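You operate a simulated robot arm through the tools that you are given. There is no shell and no other tool.

Carry out the task below with a simulated robot arm. There is one attempt and no reset: what you move stays moved.

## Task
Clamp the ball post tight in the ball base with the red key.
Fine: lay the key back before the base; the cap stays on, the machine's air valve shut.

The check looks at the end state, three seconds after you hand in, the way a careful person would. Anything else that was tipped, shoved, dropped, spilled or broken makes it a failure. A push-on lid holds only when it is set on centred and level and pressed home; a screw cap is set on level and turned clockwise until tight.

## Robot
A 5-joint arm with a two-finger parallel gripper, fixed in place. Base frame: the origin is at the foot of the arm, x ahead of it, y to its left, z up. Lengths are in mm, angles in degrees, forces in N, time in s.
It reaches about 1134 mm from its shoulder. Its first joint turns from -149.0 to 149.0 degrees. Payload 1.57 kg.
The TCP is the grasp point between the finger pads, 30 mm short of the fingertips. In the tool frame z runs along the fingers and y along their closing line. The gripper opens to 110 mm. The fingers are 24 mm wide and 12 mm thick; the gripper's body (48 by 112 mm) begins 78 mm behind the TCP.
Orientation is that of the tool frame in the base frame, as [roll, pitch, yaw] about the fixed x, y, z axes, in that order (R = Rz(yaw) Ry(pitch) Rx(roll)). With the fingers straight down and closing along the base's y, the tool's x points along the base's -x, its y along +y and its z along -z.

## Interface
- The arm moves only by the tool apply_moves. Its argument "series" is a list of rows, each an object of numbers (a shift or turn left out is 0, a gripper value left out holds the last): "jaw": the opening, from 0 (shut) to 1 (fully open); "x", "y", "z": the shift along the base's x, y, z in mm; "wx", "wy", "wz": the turn, a rotation vector about the base's x, y, z in degrees. In form: [{"jaw": .., "x": .., "y": .., "z": .., "wx": .., "wy": .., "wz": ..}, ...]. A call has 1 to 20 rows; each row shifts and turns the commanded pose from where the row before left it. A row lasts 0.2 s, in which the tool goes at most 50 mm and 8.6 degrees; a call with a longer step from one row to the next is refused whole, and so is a gripper value outside its range. Where a pose cannot be reached the arm comes as near as it can. A force on the tool above 90 N (or 10 N above the force at the start of the call, whichever is more), or a blocked arm, ends the call early, and 0.2 s more pass. The fingers move at their own pace (about 153 mm/s each) and stop on an object; they squeeze with about 33 N. The grip force told is the motor's: it shows also when the fingers shut on nothing. Time passes only in rows, and 0.2 s behind the last, so rows that do not move let the fingers close. The reply holds the time, the measured pose of the TCP, the force on the tool along the base axes, the opening and the grip force, in the units named above and with some noise, with the torque about the TCP (base axes, N m) and any sound that the robot's microphone picked up.
- Cameras (640 x 400 px; columns grow to the right, rows downward): "scene" is fixed at [398.6, -499.5, 1273.3]; the picture's right is [0.99, 0.11, 0.00], its down [0.03, -0.22, -0.97] and it looks along [-0.11, 0.97, -0.23] (base axes); focal length 347 px, centre (320, 200). "wrist" rides on the gripper at [70, 16, -141] in the tool frame; the picture's right is [-0.23, 0.97, 0.00], its down [-0.85, -0.20, -0.48] and it looks along [-0.47, -0.11, 0.88] (tool axes); focal length 222 px, centre (320, 200). There is no depth. A picture from a camera that has moved, and an enlarged one, comes with that camera's place and axes in the base frame and with its lens.
- grab_frame(camera): a new picture of that camera. No time passes.
- move_column(by): slides the trunk up (or, below 0, down) by that many mm; the arm rides with it, the base frame stays. It gives what a move gives, with no picture.
- zoom(camera, box): a new picture of the part [left, top, right, bottom] of that camera's present view, enlarged. No time passes.
- close_job(): hands the job in; it is judged then, once.

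Places have to be worked out from the pictures, the camera data and where the tool is seen. Open the gripper and draw the arm clear of the work before you hand the job in, unless the task says otherwise.

The tools are called after "Call:" as a command line: name --argument value ..., lists and objects as JSON in quotes. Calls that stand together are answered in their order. apply_moves: Moves the arm, as the interface text tells. Its arguments: {"type":"object","properties":{"series":{"type":"array"}},"required":["series"]} The other tools are called the same way: move_column (by) slides the trunk up or down; grab_frame (camera) takes a picture; zoom (camera, box) takes an enlarged picture of a part of a camera's view; close_job () hands the job in.

At the start:

```text
t: 0.0
position: [386.8, 445.4, 1048.6]
ee_rot: [180.0, 0.0, -180.0]
force: [0.2, -0.5, -0.5]
torque: [-0.02, 0.0, -0.03]
gripper_width: 109.9
finger_force: 0.1
trunk travel left (down, up): [-783.0, 187.0]
```

scene: 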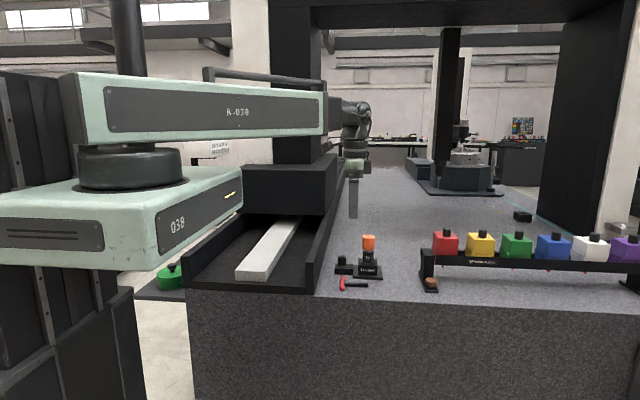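
wrist: 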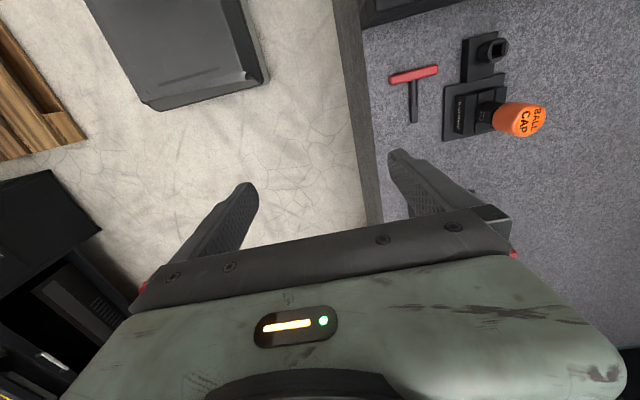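

I start by looking closer at the base, the key and the surroundings in both cameras.

Call:
zoom --camera "scene" --box '[310, 220, 440, 301]'

Call:
zoom --camera "wrist" --box '[370, 20, 570, 145]'

Call:
zoom --camera "scene" --box '[400, 90, 640, 300]'

```text
4.92 times, centred on (375, 260) of scene
camera zoom: at [398.6, -499.5, 1273.3], right [0.99, 0.11, 0.0], down [0.03, -0.22, -0.97], along [-0.11, 0.97, -0.23], focal length 1708 px, centre (49, -98)
```

zoom: 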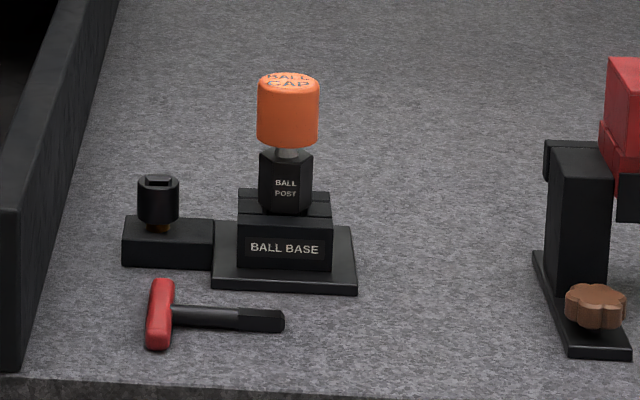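

```text
3.20 times, centred on (470, 82) of wrist
camera zoom: at [317.3, 461.5, 1190.6], right [0.23, 0.97, 0.0], down [0.85, -0.2, 0.48], along [0.47, -0.11, -0.88], focal length 711 px, centre (-160, 576)
```

zoom: 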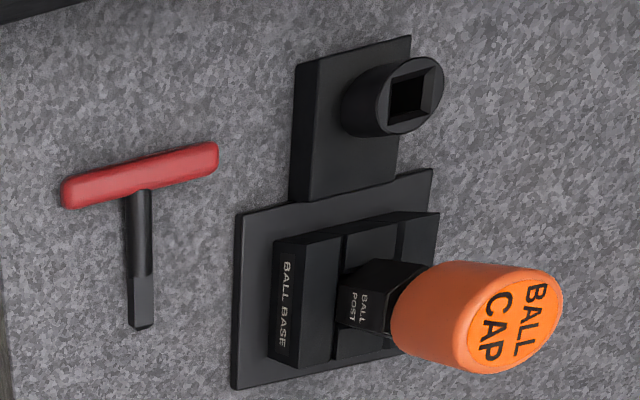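

```text
1.90 times, centred on (520, 195) of scene
camera zoom: at [398.6, -499.5, 1273.3], right [0.99, 0.11, 0.0], down [0.03, -0.22, -0.97], along [-0.11, 0.97, -0.23], focal length 661 px, centre (-61, 210)
```

zoom: 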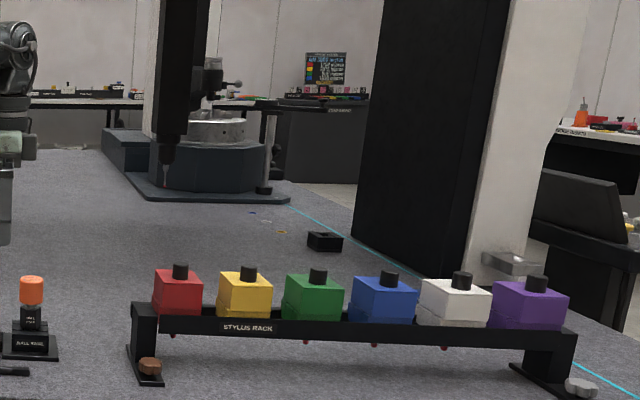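

The key lies on the table at about y≈635 with its shaft along +x, and the socket screw is near (344, 750, 758). I zoom in further on the socket, the key and the surrounding tray for sizes.

Call:
zoom --camera "scene" --box '[325, 250, 389, 290]'

Call:
zoom --camera "wrist" --box '[452, 20, 532, 70]'

Call:
zoom --camera "wrist" --box '[376, 50, 472, 110]'

Call:
zoom --camera "scene" --box '[170, 130, 410, 300]'

```text
10.00 times, centred on (357, 270) of scene
camera zoom: at [398.6, -499.5, 1273.3], right [0.99, 0.11, 0.0], down [0.03, -0.22, -0.97], along [-0.11, 0.97, -0.23], focal length 3469 px, centre (-50, -500)
```

zoom: 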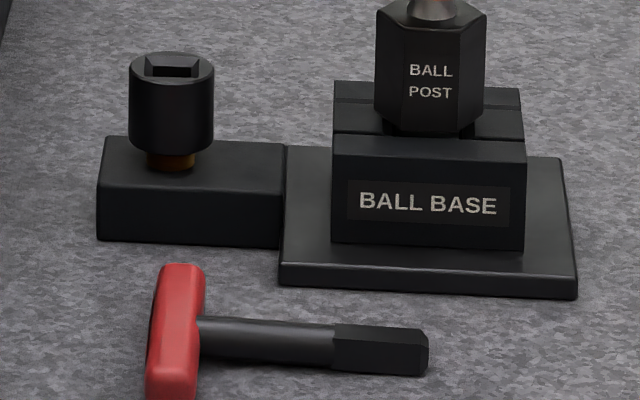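

```text
8.00 times, centred on (492, 45) of wrist
camera zoom: at [317.3, 461.5, 1190.6], right [0.23, 0.97, 0.0], down [0.85, -0.2, 0.48], along [0.47, -0.11, -0.88], focal length 1777 px, centre (-1056, 1440)
```

zoom: 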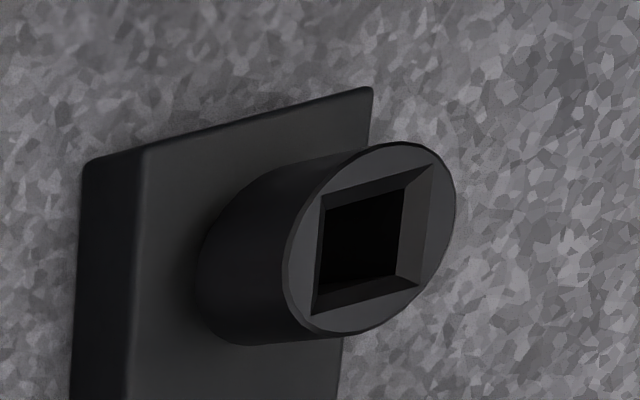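

```text
6.67 times, centred on (424, 80) of wrist
camera zoom: at [317.3, 461.5, 1190.6], right [0.23, 0.97, 0.0], down [0.85, -0.2, 0.48], along [0.47, -0.11, -0.88], focal length 1481 px, centre (-373, 1000)
```

zoom: 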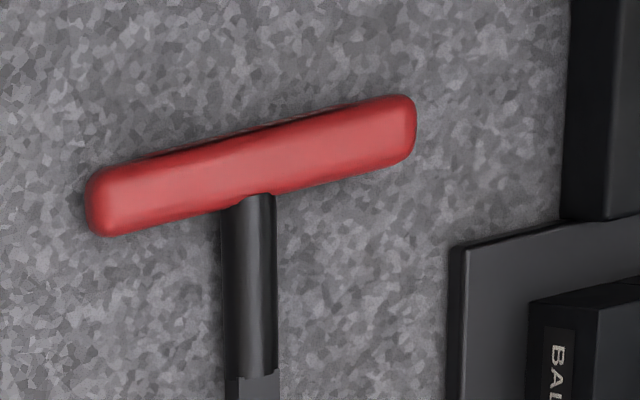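

```text
2.35 times, centred on (290, 215) of scene
camera zoom: at [398.6, -499.5, 1273.3], right [0.99, 0.11, 0.0], down [0.03, -0.22, -0.97], along [-0.11, 0.97, -0.23], focal length 816 px, centre (391, 165)
```

zoom: 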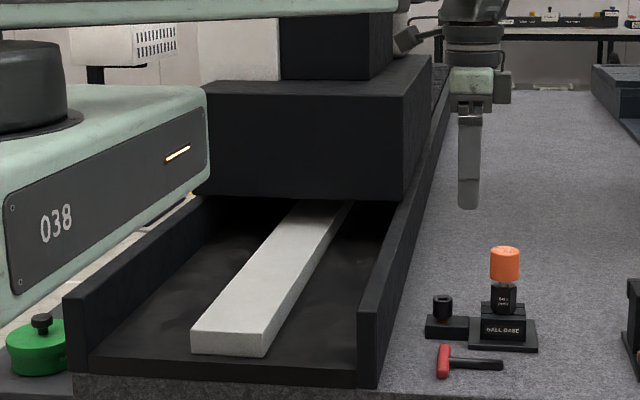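

The key is about 99 mm long: a red handle about 97 mm along y, centred near (353, 636), and a 16 mm shaft ending in a square. The socket's square is near (346.5, 750) and lines up with the base axes. The tray wall tops out near z 817 at x<263. I move above the key for a closer view.

Call:
apply_moves --series '[{"jaw": 1, "x": -4, "y": 24, "z": -20}, {"x": -4, "y": 24, "z": -20}, {"x": -4, "y": 24, "z": -20}, {"x": -4, "y": 24, "z": -20}, {"x": -4, "y": 24, "z": -20}, {"x": -4, "y": 24, "z": -20}, {"x": -4, "y": 24, "z": -20}, {"x": -4, "y": 22, "z": -20}, {"z": 0}]'

Call:
grab_frame --camera "wrist"

Call:
grab_frame --camera "scene"

```text
t: 2.0
position: [356.5, 636.7, 1047.8]
ee_rot: [-180.0, 0.1, 179.9]
force: [-0.5, -0.6, 1.1]
torque: [0.01, -0.02, 0.04]
gripper_width: 109.8
finger_force: 0.1
out of reach, approached as far as the arm can: row 1, 2, 3, 4, 5, 6, 7, 8
trunk travel left (down, up): [-783.0, 187.0]
```

```text
taken
camera wrist: at [285.9, 651.6, 1190.5], right [0.23, 0.97, 0.0], down [0.85, -0.2, 0.48], along [0.47, -0.11, -0.88], focal length 222 px, centre (320, 200)
```

wrist: 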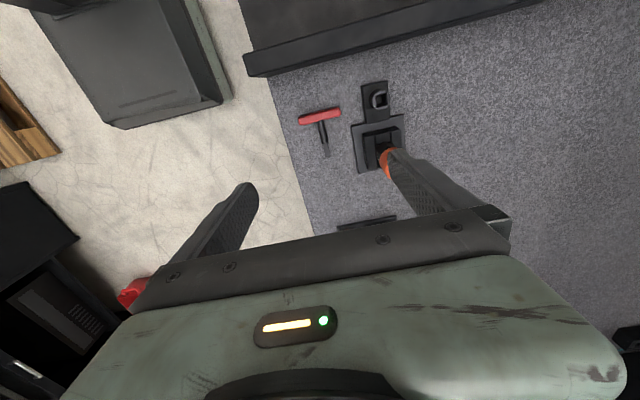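

```text
taken
```

scene: 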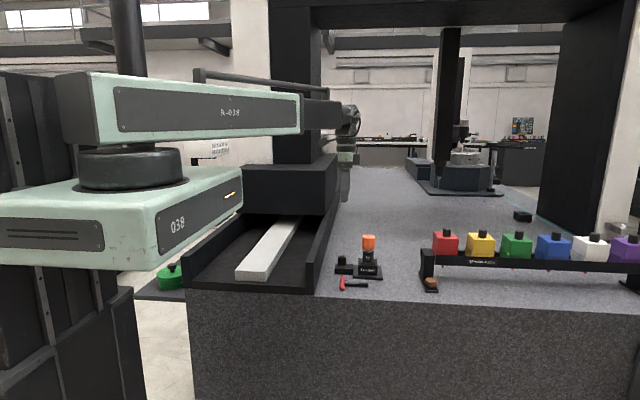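

The arm didn't go down at all (z is still 1047.8), so height seems to come from the trunk. I lower the column a little to see how it behaves.

Call:
move_column --by -50

```text
t: 2.9
position: [354.4, 634.8, 1000.7]
ee_rot: [-180.0, -0.1, -179.9]
force: [0.7, -0.8, 0.9]
torque: [-0.02, -0.01, 0.03]
gripper_width: 110.0
finger_force: 0.0
trunk travel left (down, up): [-733.0, 237.0]
```

The column works. I test whether the arm itself can raise or lower the tool.

Call:
apply_moves --series '[{"z": 20}, {"z": 0}]'

Call:
apply_moves --series '[{"z": -20}, {"z": 0}]'

```text
t: 3.5
position: [354.7, 634.9, 1000.0]
ee_rot: [180.0, -0.1, 180.0]
force: [0.4, 0.6, 0.0]
torque: [-0.04, -0.04, -0.02]
gripper_width: 110.3
finger_force: 0.0
out of reach, approached as far as the arm can: row 1
trunk travel left (down, up): [-733.0, 237.0]
```

```text
t: 4.1
position: [354.1, 635.0, 999.7]
ee_rot: [-179.9, 0.0, 180.0]
force: [0.7, -0.5, -0.4]
torque: [0.02, -0.01, 0.02]
gripper_width: 110.1
finger_force: 0.1
out of reach, approached as far as the arm can: row 1
trunk travel left (down, up): [-733.0, 237.0]
```

The arm has no vertical travel of its own, so all height comes from the column. I lower it by 120 mm and take a closer look at the key from the wrist camera.

Call:
move_column --by -120

Call:
grab_frame --camera "wrist"

Call:
zoom --camera "wrist" --box '[240, 60, 440, 185]'

```text
t: 5.6
position: [355.2, 636.1, 879.0]
ee_rot: [-180.0, 0.0, 179.9]
force: [0.6, -0.8, 0.0]
torque: [-0.04, -0.01, 0.0]
gripper_width: 110.0
finger_force: 0.0
trunk travel left (down, up): [-613.0, 357.0]
```

```text
taken
camera wrist: at [286.0, 651.3, 1020.6], right [0.23, 0.97, 0.0], down [0.85, -0.2, 0.48], along [0.47, -0.11, -0.88], focal length 222 px, centre (320, 200)
```

wrist: 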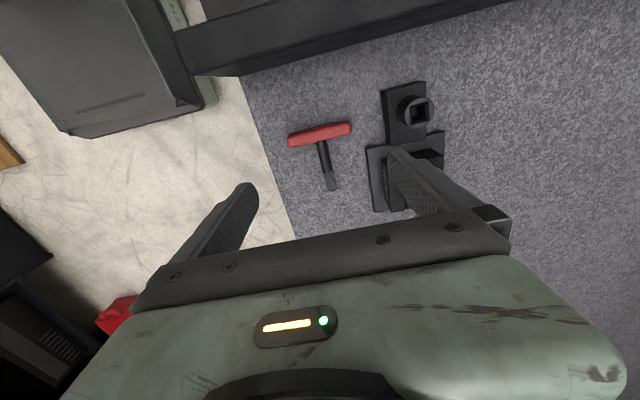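

```text
3.20 times, centred on (340, 122) of wrist
camera zoom: at [286.0, 651.3, 1020.6], right [0.23, 0.97, 0.0], down [0.85, -0.2, 0.48], along [0.47, -0.11, -0.88], focal length 711 px, centre (256, 448)
```

zoom: 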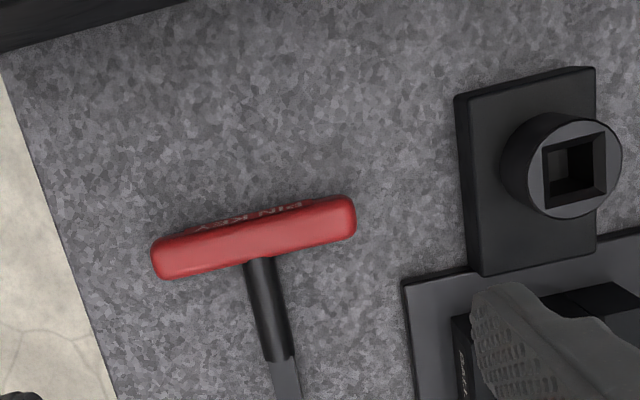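

The handle axis comes out at about (351.7, 635.1, 709), and the handle is about 90 mm long, so it fits between the open fingers (110 mm). The table is at z≈700. I shift x slightly and lower to just above the handle, planning to grip the handle by its two ends so the shaft might hang down.

Call:
apply_moves --series '[{"x": -3.5, "wz": -1}, {"x": 0}]'

Call:
move_column --by -110

Call:
grab_frame --camera "wrist"

Call:
zoom --camera "scene" --box '[300, 210, 420, 300]'

```text
t: 6.2
position: [351.8, 635.7, 879.2]
ee_rot: [-180.0, 0.0, 179.0]
force: [0.4, -0.5, 0.0]
torque: [0.01, 0.0, -0.03]
gripper_width: 110.1
finger_force: 0.1
trunk travel left (down, up): [-613.0, 357.0]
```

```text
t: 7.6
position: [352.1, 636.6, 770.3]
ee_rot: [179.9, 0.0, 179.0]
force: [-0.3, 0.4, -0.1]
torque: [0.0, 0.01, -0.03]
gripper_width: 110.1
finger_force: 0.1
trunk travel left (down, up): [-503.0, 467.0]
```

```text
taken
camera wrist: at [282.7, 652.5, 910.6], right [0.24, 0.97, 0.0], down [0.85, -0.21, 0.48], along [0.46, -0.12, -0.88], focal length 222 px, centre (320, 200)
```

wrist: 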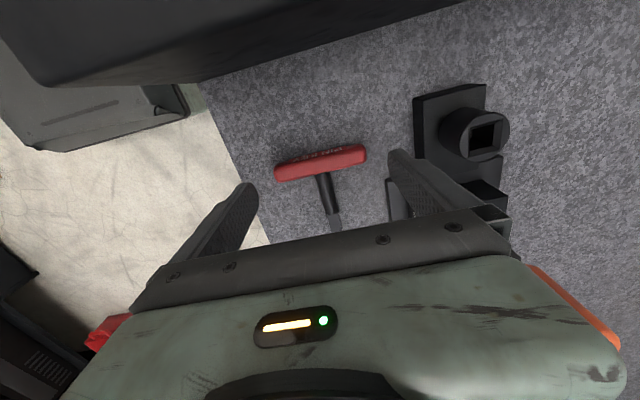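

```text
4.44 times, centred on (360, 255) of scene
camera zoom: at [398.6, -499.5, 1273.3], right [0.99, 0.11, 0.0], down [0.03, -0.22, -0.97], along [-0.11, 0.97, -0.23], focal length 1542 px, centre (142, -44)
```

zoom: 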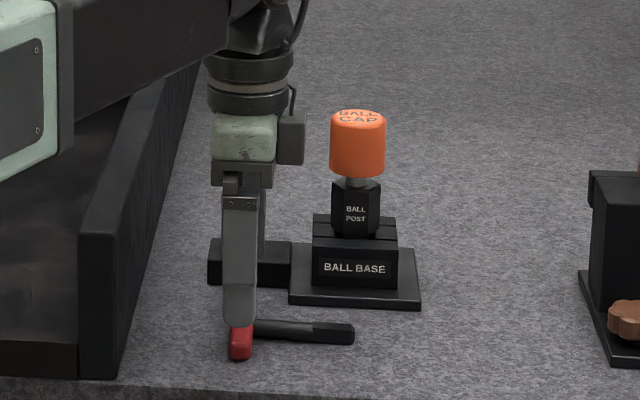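

The key sits between the fingers with its handle within 2 mm of centre. I lower to fingertips about 2 mm above the table and close gently, to a little under the handle length.

Call:
move_column --by -38

Call:
apply_moves --series '[{"jaw": 0.86}, {"jaw": 0.83}, {"jaw": 0.81}, {"jaw": 0.81}, {"jaw": 0.81}]'

```text
t: 8.5
position: [351.8, 634.9, 731.6]
ee_rot: [-180.0, 0.0, 178.9]
force: [-0.2, -0.3, 0.1]
torque: [-0.01, 0.0, 0.03]
gripper_width: 109.8
finger_force: 0.0
trunk travel left (down, up): [-465.0, 505.0]
```

```text
t: 9.7
position: [351.0, 635.9, 731.6]
ee_rot: [-180.0, 0.0, 179.1]
force: [0.0, 0.6, 0.3]
torque: [-0.01, 0.0, 0.0]
gripper_width: 89.9
finger_force: 7.7
trunk travel left (down, up): [-465.0, 505.0]
```

The fingers stopped at 89.9 mm with a light 7.7 N grip. I lift 25 mm to see whether the shaft pivots down about the handle.

Call:
move_column --by 25

Call:
zoom --camera "scene" --box '[310, 230, 406, 300]'

Call:
grab_frame --camera "wrist"

```text
t: 10.4
position: [351.4, 635.4, 757.2]
ee_rot: [-180.0, 0.0, 179.0]
force: [-0.3, 0.7, -0.3]
torque: [-0.02, 0.0, 0.01]
gripper_width: 89.0
finger_force: 0.0
trunk travel left (down, up): [-490.0, 480.0]
```

```text
5.71 times, centred on (358, 265) of scene
camera zoom: at [398.6, -499.5, 1273.3], right [0.99, 0.11, 0.0], down [0.03, -0.22, -0.97], along [-0.11, 0.97, -0.23], focal length 1982 px, centre (103, -171)
```

zoom: 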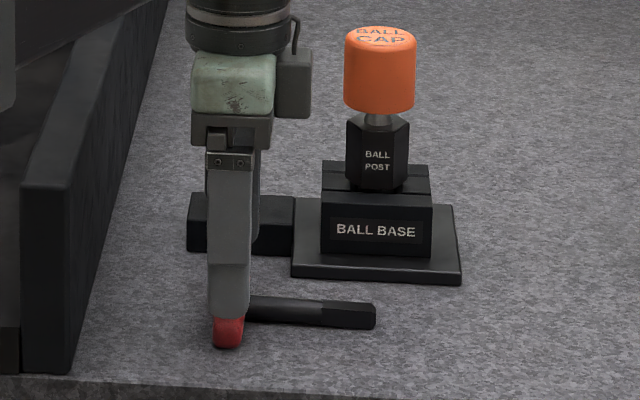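

```text
taken
camera wrist: at [282.7, 652.5, 897.6], right [0.24, 0.97, 0.0], down [0.85, -0.21, 0.48], along [0.46, -0.12, -0.88], focal length 222 px, centre (320, 200)
```

wrist: 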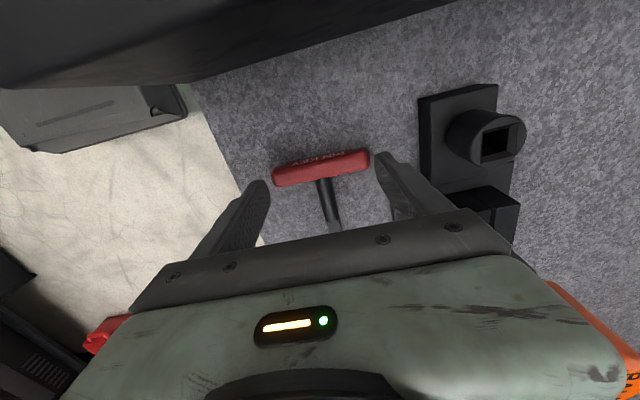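

The key slipped out of the light grip and still lies where it was. I open, go back down and grip harder.

Call:
apply_moves --series '[{"jaw": 0.95}, {"jaw": 0.95}]'

Call:
move_column --by -25.5

Call:
apply_moves --series '[{"jaw": 0.86}, {"jaw": 0.82}, {"jaw": 0.795}, {"jaw": 0.795}, {"jaw": 0.795}]'

```text
t: 11.0
position: [351.8, 634.9, 756.7]
ee_rot: [179.9, 0.0, 179.0]
force: [0.3, -0.1, -0.1]
torque: [-0.01, 0.01, 0.01]
gripper_width: 104.4
finger_force: 0.1
trunk travel left (down, up): [-490.0, 480.0]
```

```text
t: 11.7
position: [352.3, 635.4, 730.8]
ee_rot: [-180.0, 0.0, 179.0]
force: [-0.3, -0.5, -0.5]
torque: [-0.04, -0.02, -0.01]
gripper_width: 104.7
finger_force: 0.0
trunk travel left (down, up): [-464.0, 506.0]
```

```text
t: 12.9
position: [350.7, 635.2, 731.2]
ee_rot: [-180.0, 0.0, 179.1]
force: [0.2, 0.5, 0.0]
torque: [0.0, 0.0, 0.0]
gripper_width: 88.8
finger_force: 33.8
trunk travel left (down, up): [-464.0, 506.0]
```

Now it is gripped at 33.8 N. I lift 25 mm and look.

Call:
move_column --by 25

Call:
zoom --camera "scene" --box '[310, 230, 406, 300]'

Call:
grab_frame --camera "wrist"

```text
t: 13.6
position: [350.9, 635.7, 758.0]
ee_rot: [-180.0, -0.1, 178.9]
force: [0.3, -0.4, -1.5]
torque: [0.02, 0.02, 0.01]
gripper_width: 89.2
finger_force: 32.6
trunk travel left (down, up): [-489.0, 481.0]
```

```text
5.71 times, centred on (358, 265) of scene
camera zoom: at [398.6, -499.5, 1273.3], right [0.99, 0.11, 0.0], down [0.03, -0.22, -0.97], along [-0.11, 0.97, -0.23], focal length 1982 px, centre (103, -171)
```

zoom: 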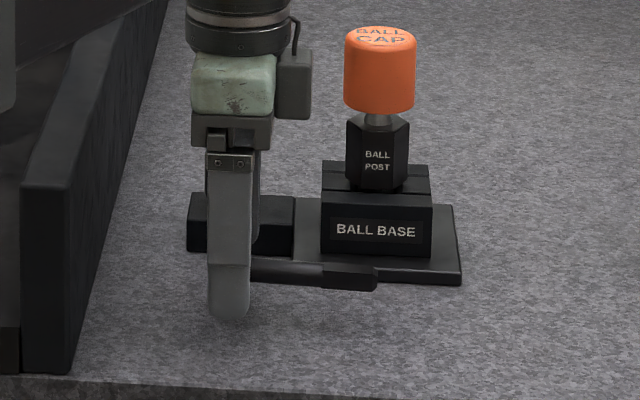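

```text
taken
camera wrist: at [282.7, 652.6, 897.0], right [0.24, 0.97, 0.0], down [0.85, -0.21, 0.48], along [0.46, -0.12, -0.88], focal length 222 px, centre (320, 200)
```

wrist: 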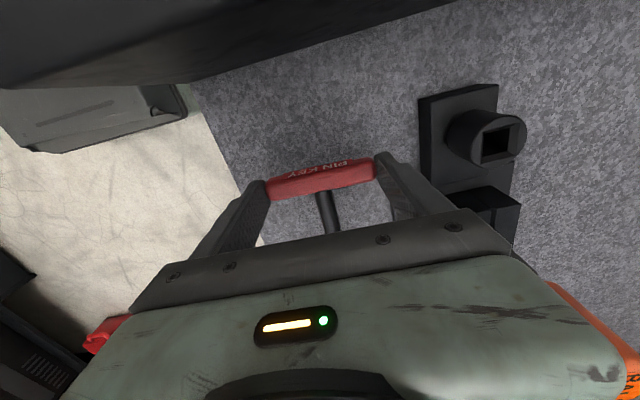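

The key is held rigidly with the shaft level (its weight is only about 1.5 N). At this small height I relax the grip in fine steps and watch for the tip to swing down to the table.

Call:
apply_moves --series '[{"jaw": 0.8}, {"jaw": 0.8}]'

Call:
apply_moves --series '[{"jaw": 0.803}, {"jaw": 0.803}]'

Call:
zoom --camera "scene" --box '[310, 230, 406, 300]'

```text
t: 14.2
position: [351.1, 635.7, 755.6]
ee_rot: [-180.0, 0.0, 179.0]
force: [0.1, 1.1, -0.7]
torque: [-0.01, 0.01, -0.02]
gripper_width: 89.0
finger_force: 32.9
trunk travel left (down, up): [-489.0, 481.0]
```

```text
t: 14.8
position: [350.9, 636.1, 755.5]
ee_rot: [180.0, 0.0, 179.0]
force: [0.0, 0.8, -1.6]
torque: [0.02, -0.01, 0.0]
gripper_width: 89.1
finger_force: 33.3
trunk travel left (down, up): [-489.0, 481.0]
```

```text
5.71 times, centred on (358, 265) of scene
camera zoom: at [398.6, -499.5, 1273.3], right [0.99, 0.11, 0.0], down [0.03, -0.22, -0.97], along [-0.11, 0.97, -0.23], focal length 1982 px, centre (103, -171)
```

zoom: 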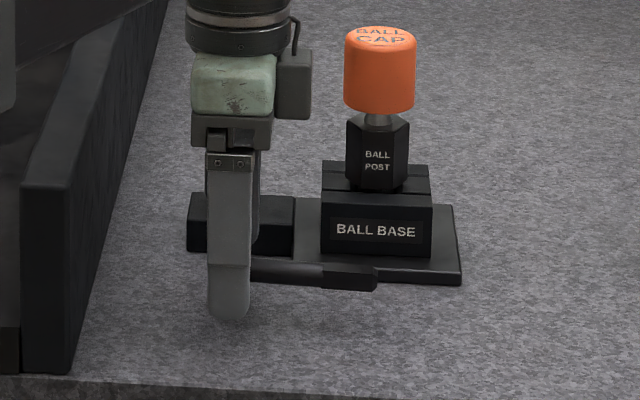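

The force is still saturated at 33 N. I lower a bit so any slip is harmless, then keep relaxing.

Call:
move_column --by -12

Call:
apply_moves --series '[{"jaw": 0.805}, {"jaw": 0.805}]'

Call:
apply_moves --series '[{"jaw": 0.807}, {"jaw": 0.807}]'

Call:
zoom --camera "scene" --box '[310, 230, 406, 300]'

```text
t: 15.4
position: [351.7, 635.0, 744.0]
ee_rot: [180.0, 0.0, 178.9]
force: [0.3, -1.4, -0.7]
torque: [0.01, -0.02, -0.02]
gripper_width: 88.9
finger_force: 33.1
trunk travel left (down, up): [-477.0, 493.0]
```

```text
t: 16.0
position: [351.2, 635.7, 744.4]
ee_rot: [180.0, 0.0, 179.0]
force: [-0.1, 0.5, 0.3]
torque: [-0.01, 0.01, 0.01]
gripper_width: 90.3
finger_force: 0.7
trunk travel left (down, up): [-477.0, 493.0]
```

```text
t: 16.6
position: [350.4, 635.3, 744.2]
ee_rot: [180.0, 0.0, 178.9]
force: [-0.6, 0.0, -1.3]
torque: [0.05, -0.02, -0.01]
gripper_width: 89.4
finger_force: 24.5
trunk travel left (down, up): [-477.0, 493.0]
```

```text
5.71 times, centred on (358, 265) of scene
camera zoom: at [398.6, -499.5, 1273.3], right [0.99, 0.11, 0.0], down [0.03, -0.22, -0.97], along [-0.11, 0.97, -0.23], focal length 1982 px, centre (103, -171)
```

zoom: 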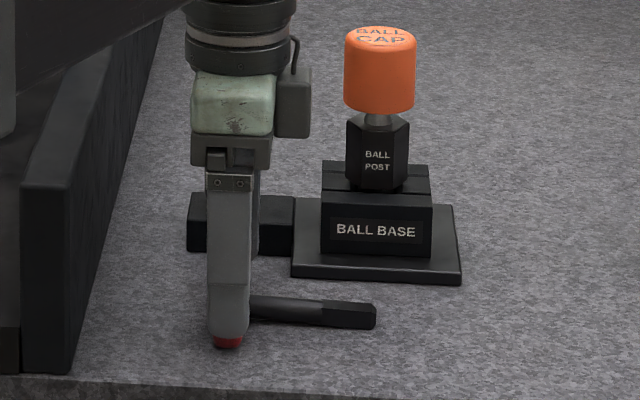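

The gripper doesn't do controlled light forces: it let the key settle back on the table. So I will probably need tool tilt to stand the key up. I release it, rise clear, and test the tilt range in free air.

Call:
apply_moves --series '[{"jaw": 1}, {"jaw": 1}, {"jaw": 1}]'

Call:
move_column --by 200

Call:
zoom --camera "scene" --box '[310, 230, 406, 300]'

Call:
zoom --camera "wrist" --box '[260, 70, 440, 182]'

```text
t: 17.4
position: [350.6, 635.3, 744.0]
ee_rot: [-179.9, 0.0, 178.9]
force: [0.0, -0.5, 0.7]
torque: [0.0, 0.03, 0.01]
gripper_width: 110.0
finger_force: 0.1
trunk travel left (down, up): [-477.0, 493.0]
```

```text
t: 19.6
position: [351.8, 635.3, 944.2]
ee_rot: [180.0, 0.0, 179.1]
force: [-0.4, -0.3, 0.5]
torque: [0.0, -0.03, 0.0]
gripper_width: 109.9
finger_force: 0.0
trunk travel left (down, up): [-677.0, 293.0]
```

```text
5.71 times, centred on (358, 265) of scene
camera zoom: at [398.6, -499.5, 1273.3], right [0.99, 0.11, 0.0], down [0.03, -0.22, -0.97], along [-0.11, 0.97, -0.23], focal length 1982 px, centre (103, -171)
```

zoom: 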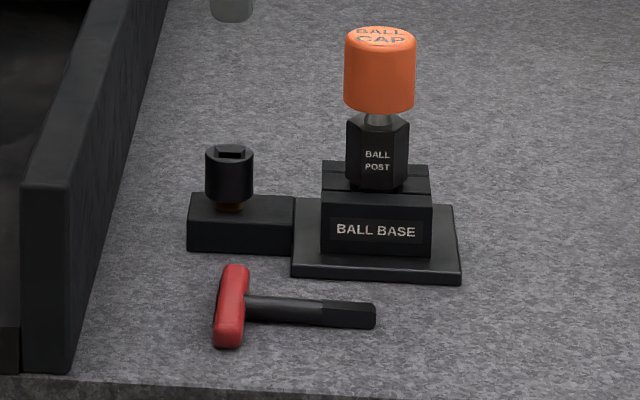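

```text
3.56 times, centred on (350, 126) of wrist
camera zoom: at [282.7, 652.6, 1085.0], right [0.24, 0.97, 0.0], down [0.85, -0.21, 0.48], along [0.46, -0.12, -0.88], focal length 790 px, centre (213, 463)
```

zoom: 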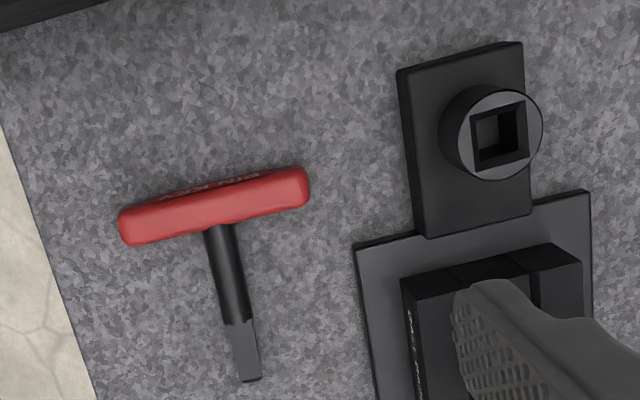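

The key is undisturbed. Now I test an outward tilt (toward azimuth 61°) in free air with a couple of small rows.

Call:
apply_moves --series '[{"wx": 7.0, "wy": -3.87}, {"wx": 7.0, "wy": -3.87}, {"z": 0}]'

```text
t: 20.4
position: [351.0, 637.0, 953.7]
ee_rot: [165.7, 7.4, 178.0]
force: [0.2, 0.1, -0.4]
torque: [0.02, -0.03, -0.01]
gripper_width: 110.1
finger_force: 0.2
out of reach, approached as far as the arm can: row 2
trunk travel left (down, up): [-677.0, 293.0]
```

The tilt works and z rises by about 245·(1−cosθ), so the tilt pivot is about 245 mm behind the TCP. I keep tilting outward with the matching z.

Call:
apply_moves --series '[{"wx": 7.0, "wy": -3.87, "z": 11.7}, {"wx": 7.0, "wy": -3.87, "z": 16}, {"wx": 7.0, "wy": -3.87, "z": 20}, {"wx": 7.0, "wy": -3.87, "z": 23.8}, {"z": 0}]'

Call:
grab_frame --camera "scene"

Call:
grab_frame --camera "wrist"

```text
t: 21.6
position: [351.3, 635.4, 1023.0]
ee_rot: [135.4, 20.5, 170.5]
force: [-0.3, -0.2, -0.3]
torque: [-0.03, -0.01, 0.02]
gripper_width: 109.8
finger_force: 0.1
trunk travel left (down, up): [-677.0, 293.0]
```

```text
taken
```

scene: 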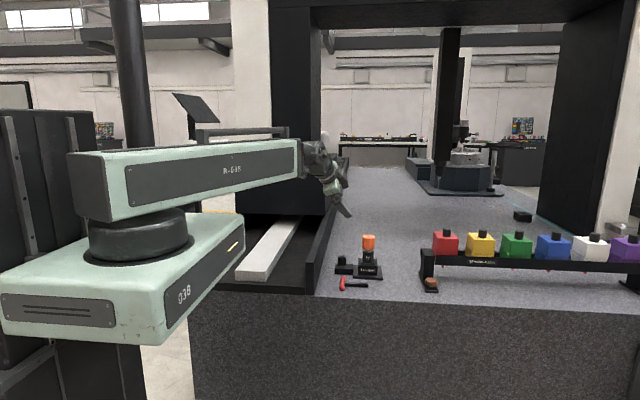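

```text
taken
camera wrist: at [234.7, 565.7, 1103.8], right [0.09, 0.69, 0.72], down [0.64, -0.59, 0.49], along [0.76, 0.42, -0.49], focal length 222 px, centre (320, 200)
```

wrist: 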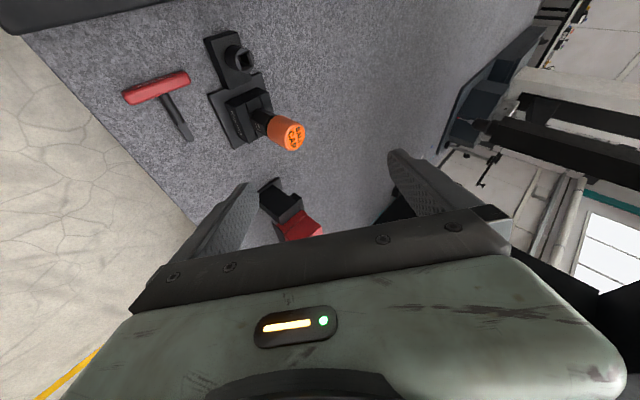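

A 48° outward tilt works well. I go on toward a horizontal tool, moving outward a bit so the arm need not retract, to find the tilt range.

Call:
apply_moves --series '[{"wx": 7.0, "wy": -3.87, "z": 26.9, "x": 9, "y": 16.3}, {"wx": 7.0, "wy": -3.87, "z": 29.6, "x": 9, "y": 16.3}, {"wx": 7.0, "wy": -3.87, "z": 31.7, "x": 9, "y": 16.3}, {"wx": 7.0, "wy": -3.87, "z": 33.2, "x": 9, "y": 16.3}, {"wx": 7.0, "wy": -3.87, "z": 34}, {"z": 0}]'

Call:
grab_frame --camera "scene"

```text
t: 23.0
position: [387.0, 701.0, 1174.1]
ee_rot: [92.0, 27.8, 152.1]
force: [0.3, 0.3, 0.1]
torque: [0.03, -0.03, 0.0]
gripper_width: 110.0
finger_force: 0.0
out of reach, approached as far as the arm can: row 3
trunk travel left (down, up): [-677.0, 293.0]
```

```text
taken
```

scene: 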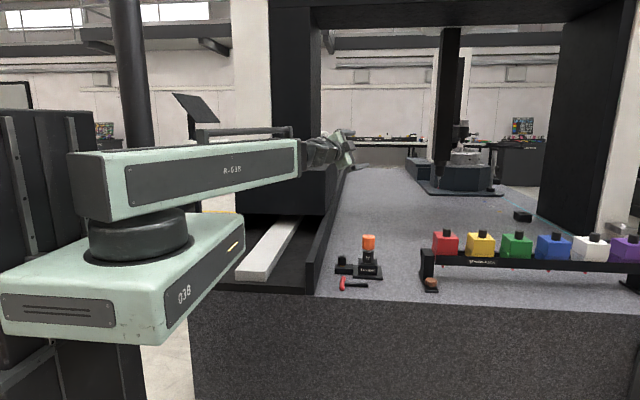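

A near-horizontal tool (88°) is reachable. So a neat way: lay the key radially near the table's front edge, grip the handle ends with a horizontal tool, lift, and tilt to vertical so the shaft hangs straight down. I test how far the boom can retract with the tool horizontal.

Call:
apply_moves --series '[{"x": -9.7, "y": -17.5}, {"x": -9.7, "y": -17.5}, {"x": -9.7, "y": -17.5}, {"x": -9.7, "y": -17.5}, {"x": -9.7, "y": -17.5}, {"z": 0}]'

Call:
grab_frame --camera "scene"

```text
t: 24.4
position: [378.1, 687.1, 1173.2]
ee_rot: [92.3, 27.9, 152.1]
force: [-0.3, 0.4, -0.6]
torque: [0.03, 0.0, -0.01]
gripper_width: 110.2
finger_force: 0.1
out of reach, approached as far as the arm can: row 1, 2, 3, 4, 5
trunk travel left (down, up): [-677.0, 293.0]
```

```text
taken
```

scene: 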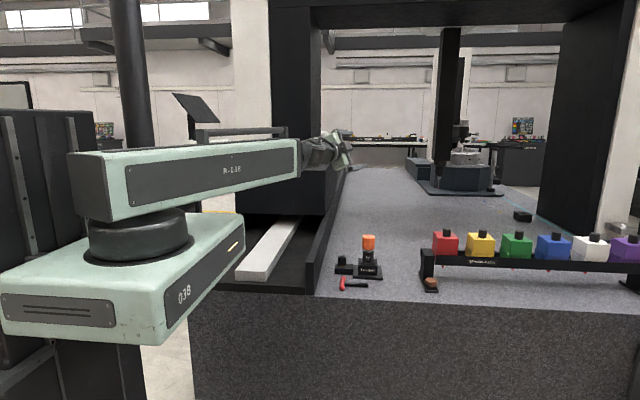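

The minimum radius with a horizontal tool is about 784 mm (pivot at ≥540). I now have a plan. First lay the key radially in the free area right of the base. Then grip the handle ends with a steeply tilted tool, lift, and bring the tool vertical. I return the tool to vertical above the key.

Call:
apply_moves --series '[{"wx": -7.0, "wy": 3.87, "z": -34}, {"wx": -7.0, "wy": 3.87, "z": -33.2}, {"wx": -7.0, "wy": 3.87, "z": -31.7}, {"wx": -7.0, "wy": 3.87, "z": -29.6, "x": -3.4, "y": -6.5}, {"wx": -7.0, "wy": 3.87, "z": -26.9, "x": -3.4, "y": -6.5}, {"wx": -7.0, "wy": 3.87, "z": -23.8, "x": -3.4, "y": -6.5}, {"wx": -7.0, "wy": 3.87, "z": -20, "x": -3.4, "y": -6.5}, {"wx": -7.0, "wy": 3.87, "z": -16, "x": -3.4, "y": -6.5}, {"wx": -7.0, "wy": 3.87, "z": -11.7, "x": -3.4, "y": -6.5}, {"wx": -7.0, "wy": 3.87, "z": -7.1, "x": -3.4, "y": -6.5}, {"wx": -7.0, "wy": 3.87, "z": -2.4, "x": -3.4, "y": -6.5}, {"z": 0}]'

```text
t: 27.0
position: [351.7, 633.9, 944.7]
ee_rot: [-179.9, -0.1, 178.9]
force: [-0.3, 0.8, -0.1]
torque: [-0.03, 0.0, 0.02]
gripper_width: 109.9
finger_force: 0.1
out of reach, approached as far as the arm can: row 4, 9
trunk travel left (down, up): [-677.0, 293.0]
```

Tool is vertical again above the handle (352, 635.4). I correct y, lower and grip the handle ends firmly.

Call:
apply_moves --series '[{"y": 1.5, "wz": -0.5}, {"z": 0}]'

Call:
move_column --by -180

Call:
move_column --by -33

Call:
apply_moves --series '[{"jaw": 0.86}, {"jaw": 0.8}, {"jaw": 0.75}, {"jaw": 0.75}, {"jaw": 0.75}]'

```text
t: 27.6
position: [350.8, 635.8, 945.4]
ee_rot: [-180.0, 0.0, 178.5]
force: [-0.2, -0.7, 0.3]
torque: [0.05, 0.05, 0.0]
gripper_width: 109.9
finger_force: 0.0
trunk travel left (down, up): [-677.0, 293.0]
```

```text
t: 29.6
position: [351.1, 636.3, 764.7]
ee_rot: [-180.0, 0.0, 178.5]
force: [0.0, -0.1, -0.6]
torque: [0.01, -0.03, -0.02]
gripper_width: 110.1
finger_force: 0.0
trunk travel left (down, up): [-497.0, 473.0]
```

```text
t: 30.3
position: [350.4, 636.0, 731.6]
ee_rot: [-180.0, 0.0, 178.6]
force: [0.4, -0.5, -1.3]
torque: [0.06, 0.02, 0.0]
gripper_width: 110.0
finger_force: 0.1
trunk travel left (down, up): [-464.0, 506.0]
```

```text
t: 31.5
position: [350.8, 636.9, 730.3]
ee_rot: [180.0, 0.0, 178.6]
force: [-0.4, 0.7, 1.6]
torque: [0.02, 0.0, 0.03]
gripper_width: 89.1
finger_force: 33.0
trunk travel left (down, up): [-464.0, 506.0]
```

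Gripped at 33 N. I lift 30 mm, move the key toward the table front, then right, and rotate it so that the shaft points radially outward at about (514, 606).

Call:
move_column --by 30

Call:
apply_moves --series '[{"y": -15}, {"y": -15}, {"y": -13}, {"x": 25}, {"x": 25}, {"x": 25}, {"x": 25, "wz": 7}, {"x": 25, "wz": 7}, {"x": 25, "wz": 7}, {"x": 13, "y": 4, "wz": 7.5}, {"y": 5, "wz": 7.5}, {"y": 3, "wz": 7.5}, {"wz": 7.7}, {"z": 0}]'

Call:
grab_frame --camera "scene"

```text
t: 32.3
position: [350.4, 636.4, 760.9]
ee_rot: [-179.9, -0.1, 178.4]
force: [-0.6, 0.2, -0.2]
torque: [0.02, 0.02, -0.02]
gripper_width: 88.9
finger_force: 33.6
trunk travel left (down, up): [-494.0, 476.0]
```

```text
t: 35.3
position: [512.4, 606.2, 761.2]
ee_rot: [179.9, 0.1, -130.2]
force: [-0.3, -0.7, -1.0]
torque: [-0.04, 0.01, -0.02]
gripper_width: 89.0
finger_force: 33.0
trunk travel left (down, up): [-494.0, 476.0]
```

```text
taken
```

scene: 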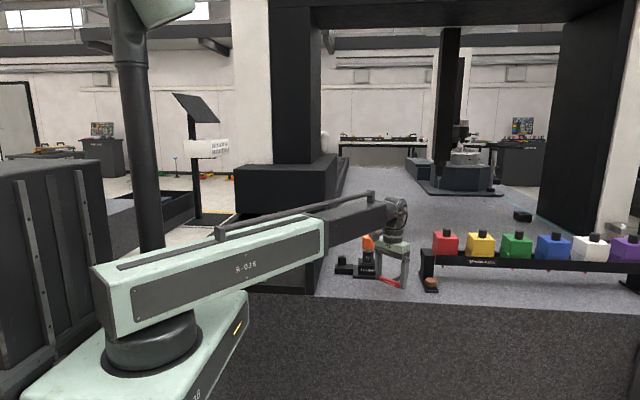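

The key is at (512, 606) with its shaft radially outward. I lower it onto the table, release, and raise the gripper clear.

Call:
move_column --by -29.5

Call:
apply_moves --series '[{"jaw": 0.85}, {"jaw": 0.95}, {"jaw": 1.0}, {"jaw": 1.0}]'

Call:
move_column --by 130

Call:
grab_frame --camera "wrist"

Call:
zoom --camera "scene" --box '[320, 220, 464, 310]'

```text
t: 36.0
position: [514.4, 604.3, 731.9]
ee_rot: [-180.0, 0.1, -130.3]
force: [0.6, 1.0, -0.6]
torque: [0.02, -0.01, 0.01]
gripper_width: 89.1
finger_force: 33.6
trunk travel left (down, up): [-465.0, 505.0]
```

```text
t: 37.0
position: [514.2, 604.7, 731.7]
ee_rot: [179.9, 0.0, -130.3]
force: [0.0, -0.1, -0.4]
torque: [-0.02, -0.04, -0.01]
gripper_width: 110.0
finger_force: 0.0
trunk travel left (down, up): [-465.0, 505.0]
```

```text
t: 38.6
position: [513.0, 605.3, 861.3]
ee_rot: [179.9, 0.0, -130.4]
force: [0.3, -0.4, 0.0]
torque: [-0.02, 0.01, -0.04]
gripper_width: 110.1
finger_force: 0.0
trunk travel left (down, up): [-595.0, 375.0]
```

```text
taken
camera wrist: at [457.1, 561.9, 1002.5], right [-0.6, 0.8, 0.0], down [0.71, 0.52, 0.48], along [0.38, 0.28, -0.88], focal length 222 px, centre (320, 200)
```

wrist: 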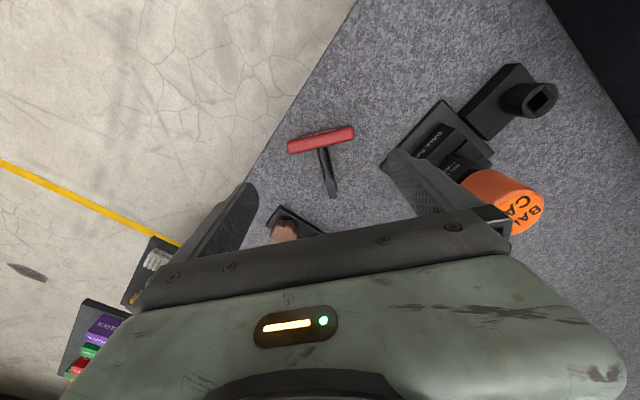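

```text
4.44 times, centred on (392, 265) of scene
camera zoom: at [398.6, -499.5, 1273.3], right [0.99, 0.11, 0.0], down [0.03, -0.22, -0.97], along [-0.11, 0.97, -0.23], focal length 1542 px, centre (0, -89)
```

zoom: 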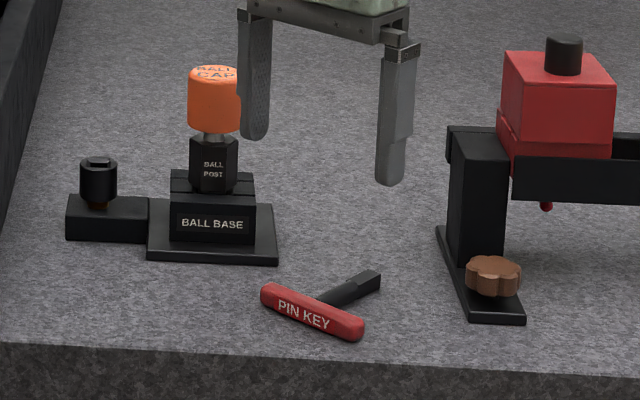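

The key lies as wanted, handle centre about (513.5, 605), shaft radially outward. I spin the tool by 180° in place so the camera will sit on top once the tool is tilted outward.

Call:
apply_moves --series '[{"wz": 8.5}, {"wz": 8.5}, {"wz": 8.5}, {"wz": 8.5}, {"wz": 8.5}, {"wz": 8.5}, {"wz": 8.5}, {"wz": 8.5}, {"wz": 8.5}, {"wz": 8.5}, {"wz": 8.5}, {"wz": 8.5}, {"wz": 8.5}, {"wz": 8.5}, {"wz": 8.5}, {"wz": 8.5}, {"wz": 8.5}, {"wz": 8.5}, {"wz": 8.5}, {"wz": 8.5}]'

Call:
apply_moves --series '[{"wz": 5}, {"wz": 5}, {"wz": 0}]'

Call:
zoom --camera "wrist" --box '[220, 40, 420, 165]'

```text
t: 42.8
position: [514.2, 605.4, 862.2]
ee_rot: [179.9, 0.0, 39.9]
force: [0.2, -0.2, -0.4]
torque: [-0.02, -0.02, -0.01]
gripper_width: 109.8
finger_force: 0.1
trunk travel left (down, up): [-595.0, 375.0]
```

```text
t: 43.6
position: [514.2, 604.9, 861.4]
ee_rot: [180.0, -0.1, 44.7]
force: [0.3, -0.7, -0.1]
torque: [0.01, -0.01, -0.02]
gripper_width: 110.1
finger_force: 0.0
out of reach, approached as far as the arm can: row 2
trunk travel left (down, up): [-595.0, 375.0]
```

```text
3.20 times, centred on (320, 102) of wrist
camera zoom: at [575.8, 642.1, 1002.6], right [0.52, -0.85, 0.0], down [-0.75, -0.46, 0.48], along [-0.41, -0.25, -0.88], focal length 711 px, centre (320, 512)
```

zoom: 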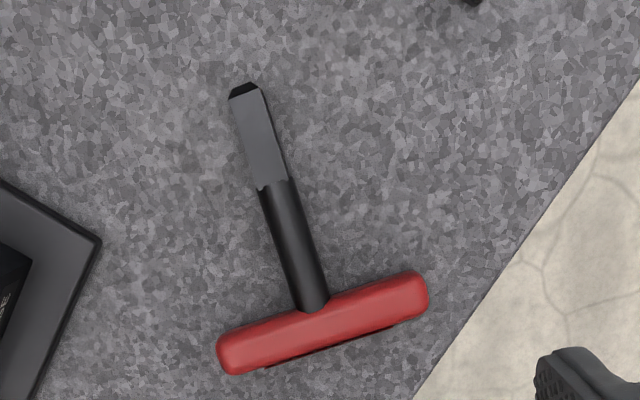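

The spin stops at about ±175° from the "camera inward" pose. So I use the opposite spin; at this spot the camera would hang in front of the table edge, clear of it. I spin back.

Call:
apply_moves --series '[{"wz": -8.5}, {"wz": -8.5}, {"wz": -8.5}, {"wz": -8.5}, {"wz": -8.5}, {"wz": -8.5}, {"wz": -8.5}, {"wz": -8.5}, {"wz": -8.5}, {"wz": -8.5}, {"wz": -8.5}, {"wz": -8.5}, {"wz": -8.5}, {"wz": -8.5}, {"wz": -8.5}, {"wz": -8.5}, {"wz": -8.5}, {"wz": -8.5}, {"wz": -8.5}, {"wz": -8.5}]'

Call:
apply_moves --series '[{"wz": -5}, {"wz": 0}]'

Call:
zoom --camera "wrist" --box '[250, 80, 410, 180]'

```text
t: 47.8
position: [515.0, 604.1, 860.7]
ee_rot: [-180.0, -0.1, -125.5]
force: [-0.5, 0.0, 0.1]
torque: [-0.01, 0.01, 0.02]
gripper_width: 110.2
finger_force: 0.1
trunk travel left (down, up): [-595.0, 375.0]
```

```text
t: 48.4
position: [514.0, 605.1, 861.3]
ee_rot: [-180.0, 0.1, -130.5]
force: [-0.1, -1.0, 0.1]
torque: [0.02, -0.01, 0.01]
gripper_width: 110.1
finger_force: 0.1
trunk travel left (down, up): [-595.0, 375.0]
```

```text
4.00 times, centred on (330, 130) of wrist
camera zoom: at [457.1, 561.9, 1002.6], right [-0.59, 0.8, 0.0], down [0.71, 0.52, 0.48], along [0.38, 0.28, -0.88], focal length 888 px, centre (280, 480)
```

zoom: 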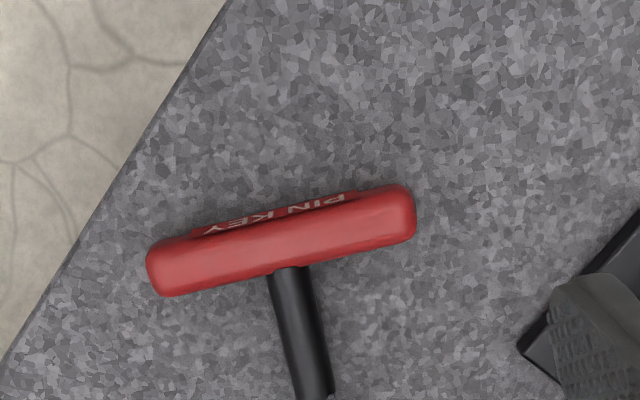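

The handle centre is at about (514, 604.5), matching the tool. I tilt outward to 65° while drawing back 20 mm, still well above the table.

Call:
apply_moves --series '[{"wx": 6.195, "wy": -5.257, "z": 2.5, "x": -1.6, "y": -1.9}, {"wx": 6.195, "wy": -5.257, "z": 7.3, "x": -1.6, "y": -1.9}, {"wx": 6.195, "wy": -5.257, "z": 12.05, "x": -1.6, "y": -1.9}, {"wx": 6.195, "wy": -5.257, "z": 16.5, "x": -1.6, "y": -1.9}, {"wx": 6.195, "wy": -5.257, "z": 20.7, "x": -1.6, "y": -1.9}, {"wx": 6.195, "wy": -5.257, "z": 24.4, "x": -1.6, "y": -1.9}, {"wx": 6.195, "wy": -5.257, "z": 27.6, "x": -1.6, "y": -1.9}, {"wx": 6.195, "wy": -5.257, "z": 30.3, "x": -1.6, "y": -1.9}, {"z": 0}]'

Call:
grab_frame --camera "scene"

Call:
grab_frame --camera "wrist"

```text
t: 50.4
position: [500.9, 588.9, 999.1]
ee_rot: [-179.9, 65.3, -130.3]
force: [0.7, 0.2, 0.1]
torque: [-0.02, 0.0, 0.01]
gripper_width: 110.2
finger_force: 0.1
out of reach, approached as far as the arm can: row 8
trunk travel left (down, up): [-595.0, 375.0]
```

```text
taken
```

scene: 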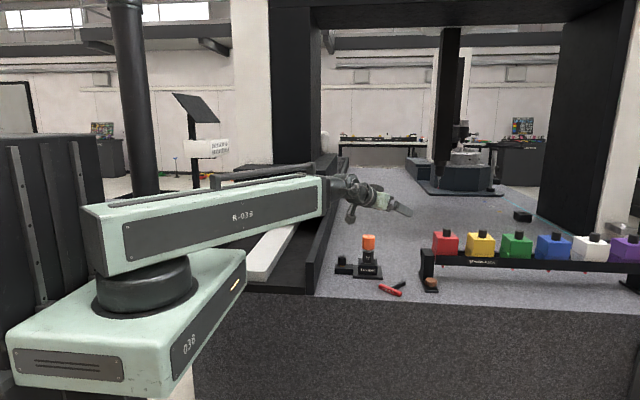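

```text
taken
camera wrist: at [387.5, 479.2, 995.5], right [-0.68, 0.7, 0.21], down [0.1, -0.19, 0.98], along [0.73, 0.69, 0.06], focal length 222 px, centre (320, 200)
```

wrist: 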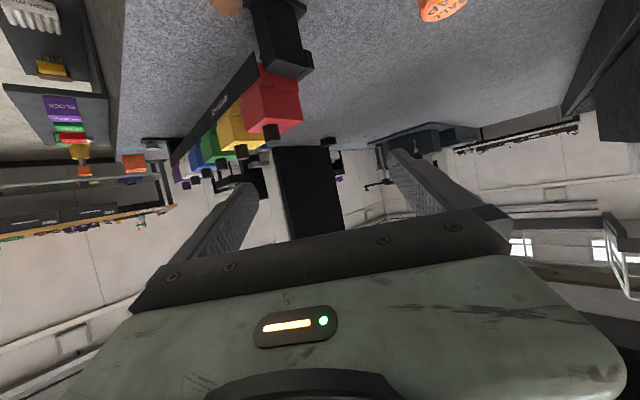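

Tool is at 65° with the TCP near z 999. I lower most of the way and check clearance in the picture before the last bit.

Call:
move_column --by -240

Call:
zoom --camera "scene" --box '[320, 210, 464, 300]'

Call:
grab_frame --camera "wrist"

Call:
grab_frame --camera "scene"

```text
t: 52.9
position: [501.5, 589.2, 758.6]
ee_rot: [180.0, 65.1, -130.3]
force: [0.1, -0.5, 0.0]
torque: [-0.02, 0.01, -0.01]
gripper_width: 109.8
finger_force: 0.0
trunk travel left (down, up): [-355.0, 615.0]
```

```text
4.44 times, centred on (392, 255) of scene
camera zoom: at [398.6, -499.5, 1273.3], right [0.99, 0.11, 0.0], down [0.03, -0.22, -0.97], along [-0.11, 0.97, -0.23], focal length 1542 px, centre (0, -44)
```

zoom: 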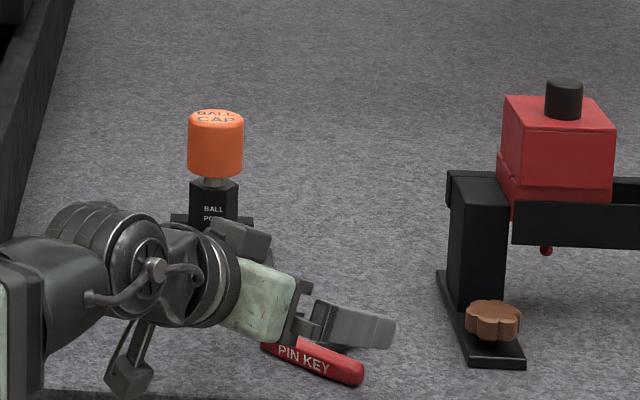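

```text
taken
camera wrist: at [387.6, 479.2, 755.4], right [-0.68, 0.7, 0.21], down [0.1, -0.19, 0.98], along [0.73, 0.69, 0.05], focal length 222 px, centre (320, 200)
```

wrist: 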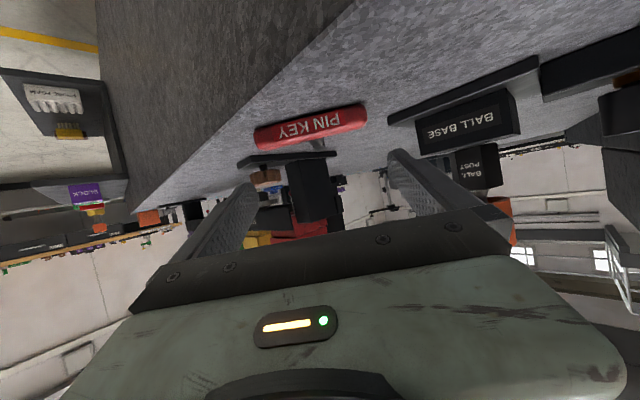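

```text
taken
```

scene: 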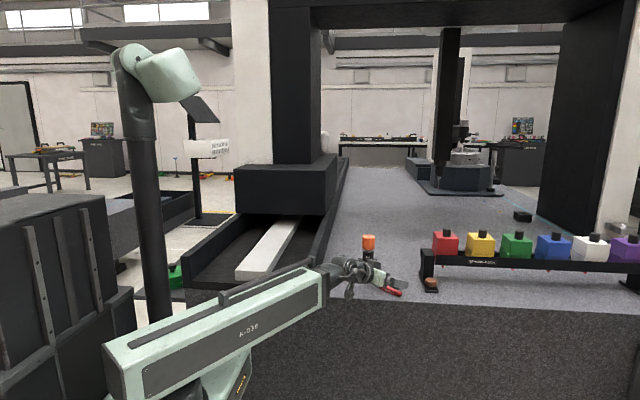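

Clearances look good: the handle is centred between the fingers (about 1.4 mm off), and the camera bracket hangs in front of the table edge. I lower the remaining 32 mm.

Call:
move_column --by -25

Call:
move_column --by -7

Call:
zoom --camera "scene" --box '[340, 230, 436, 290]'

Call:
grab_frame --camera "wrist"

```text
t: 53.6
position: [501.7, 590.0, 734.6]
ee_rot: [179.9, 65.2, -130.4]
force: [-0.7, -0.4, 0.5]
torque: [0.01, 0.01, 0.01]
gripper_width: 110.1
finger_force: 0.0
trunk travel left (down, up): [-330.0, 640.0]
```

```text
t: 54.2
position: [502.0, 589.0, 726.5]
ee_rot: [180.0, 65.2, -130.4]
force: [-0.9, -0.6, 0.3]
torque: [0.0, -0.04, 0.0]
gripper_width: 110.0
finger_force: 0.0
trunk travel left (down, up): [-323.0, 647.0]
```

```text
6.67 times, centred on (388, 260) of scene
camera zoom: at [398.6, -499.5, 1273.3], right [0.99, 0.11, 0.0], down [0.03, -0.22, -0.97], along [-0.11, 0.97, -0.23], focal length 2313 px, centre (-133, -200)
```

zoom: 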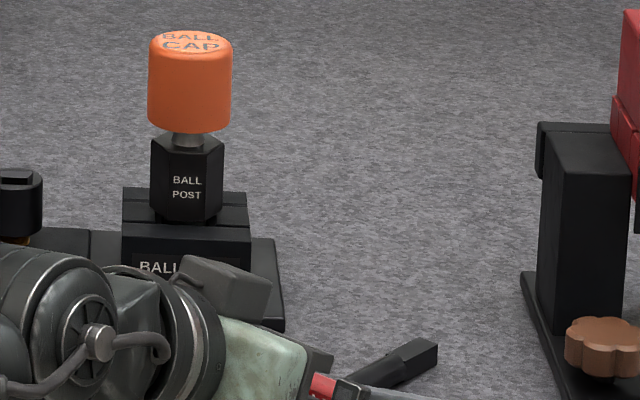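

```text
taken
camera wrist: at [387.6, 479.2, 723.3], right [-0.68, 0.7, 0.21], down [0.1, -0.19, 0.98], along [0.73, 0.69, 0.05], focal length 222 px, centre (320, 200)
```

wrist: 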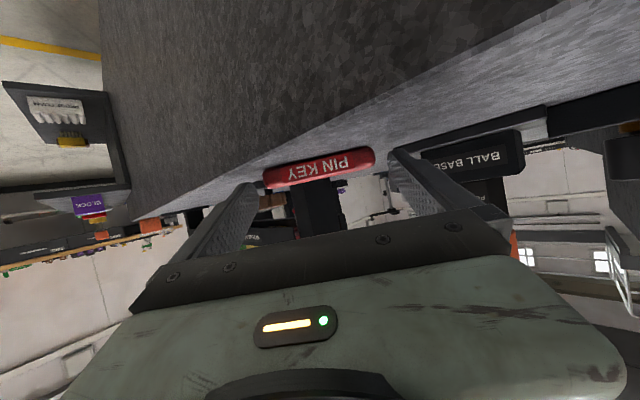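

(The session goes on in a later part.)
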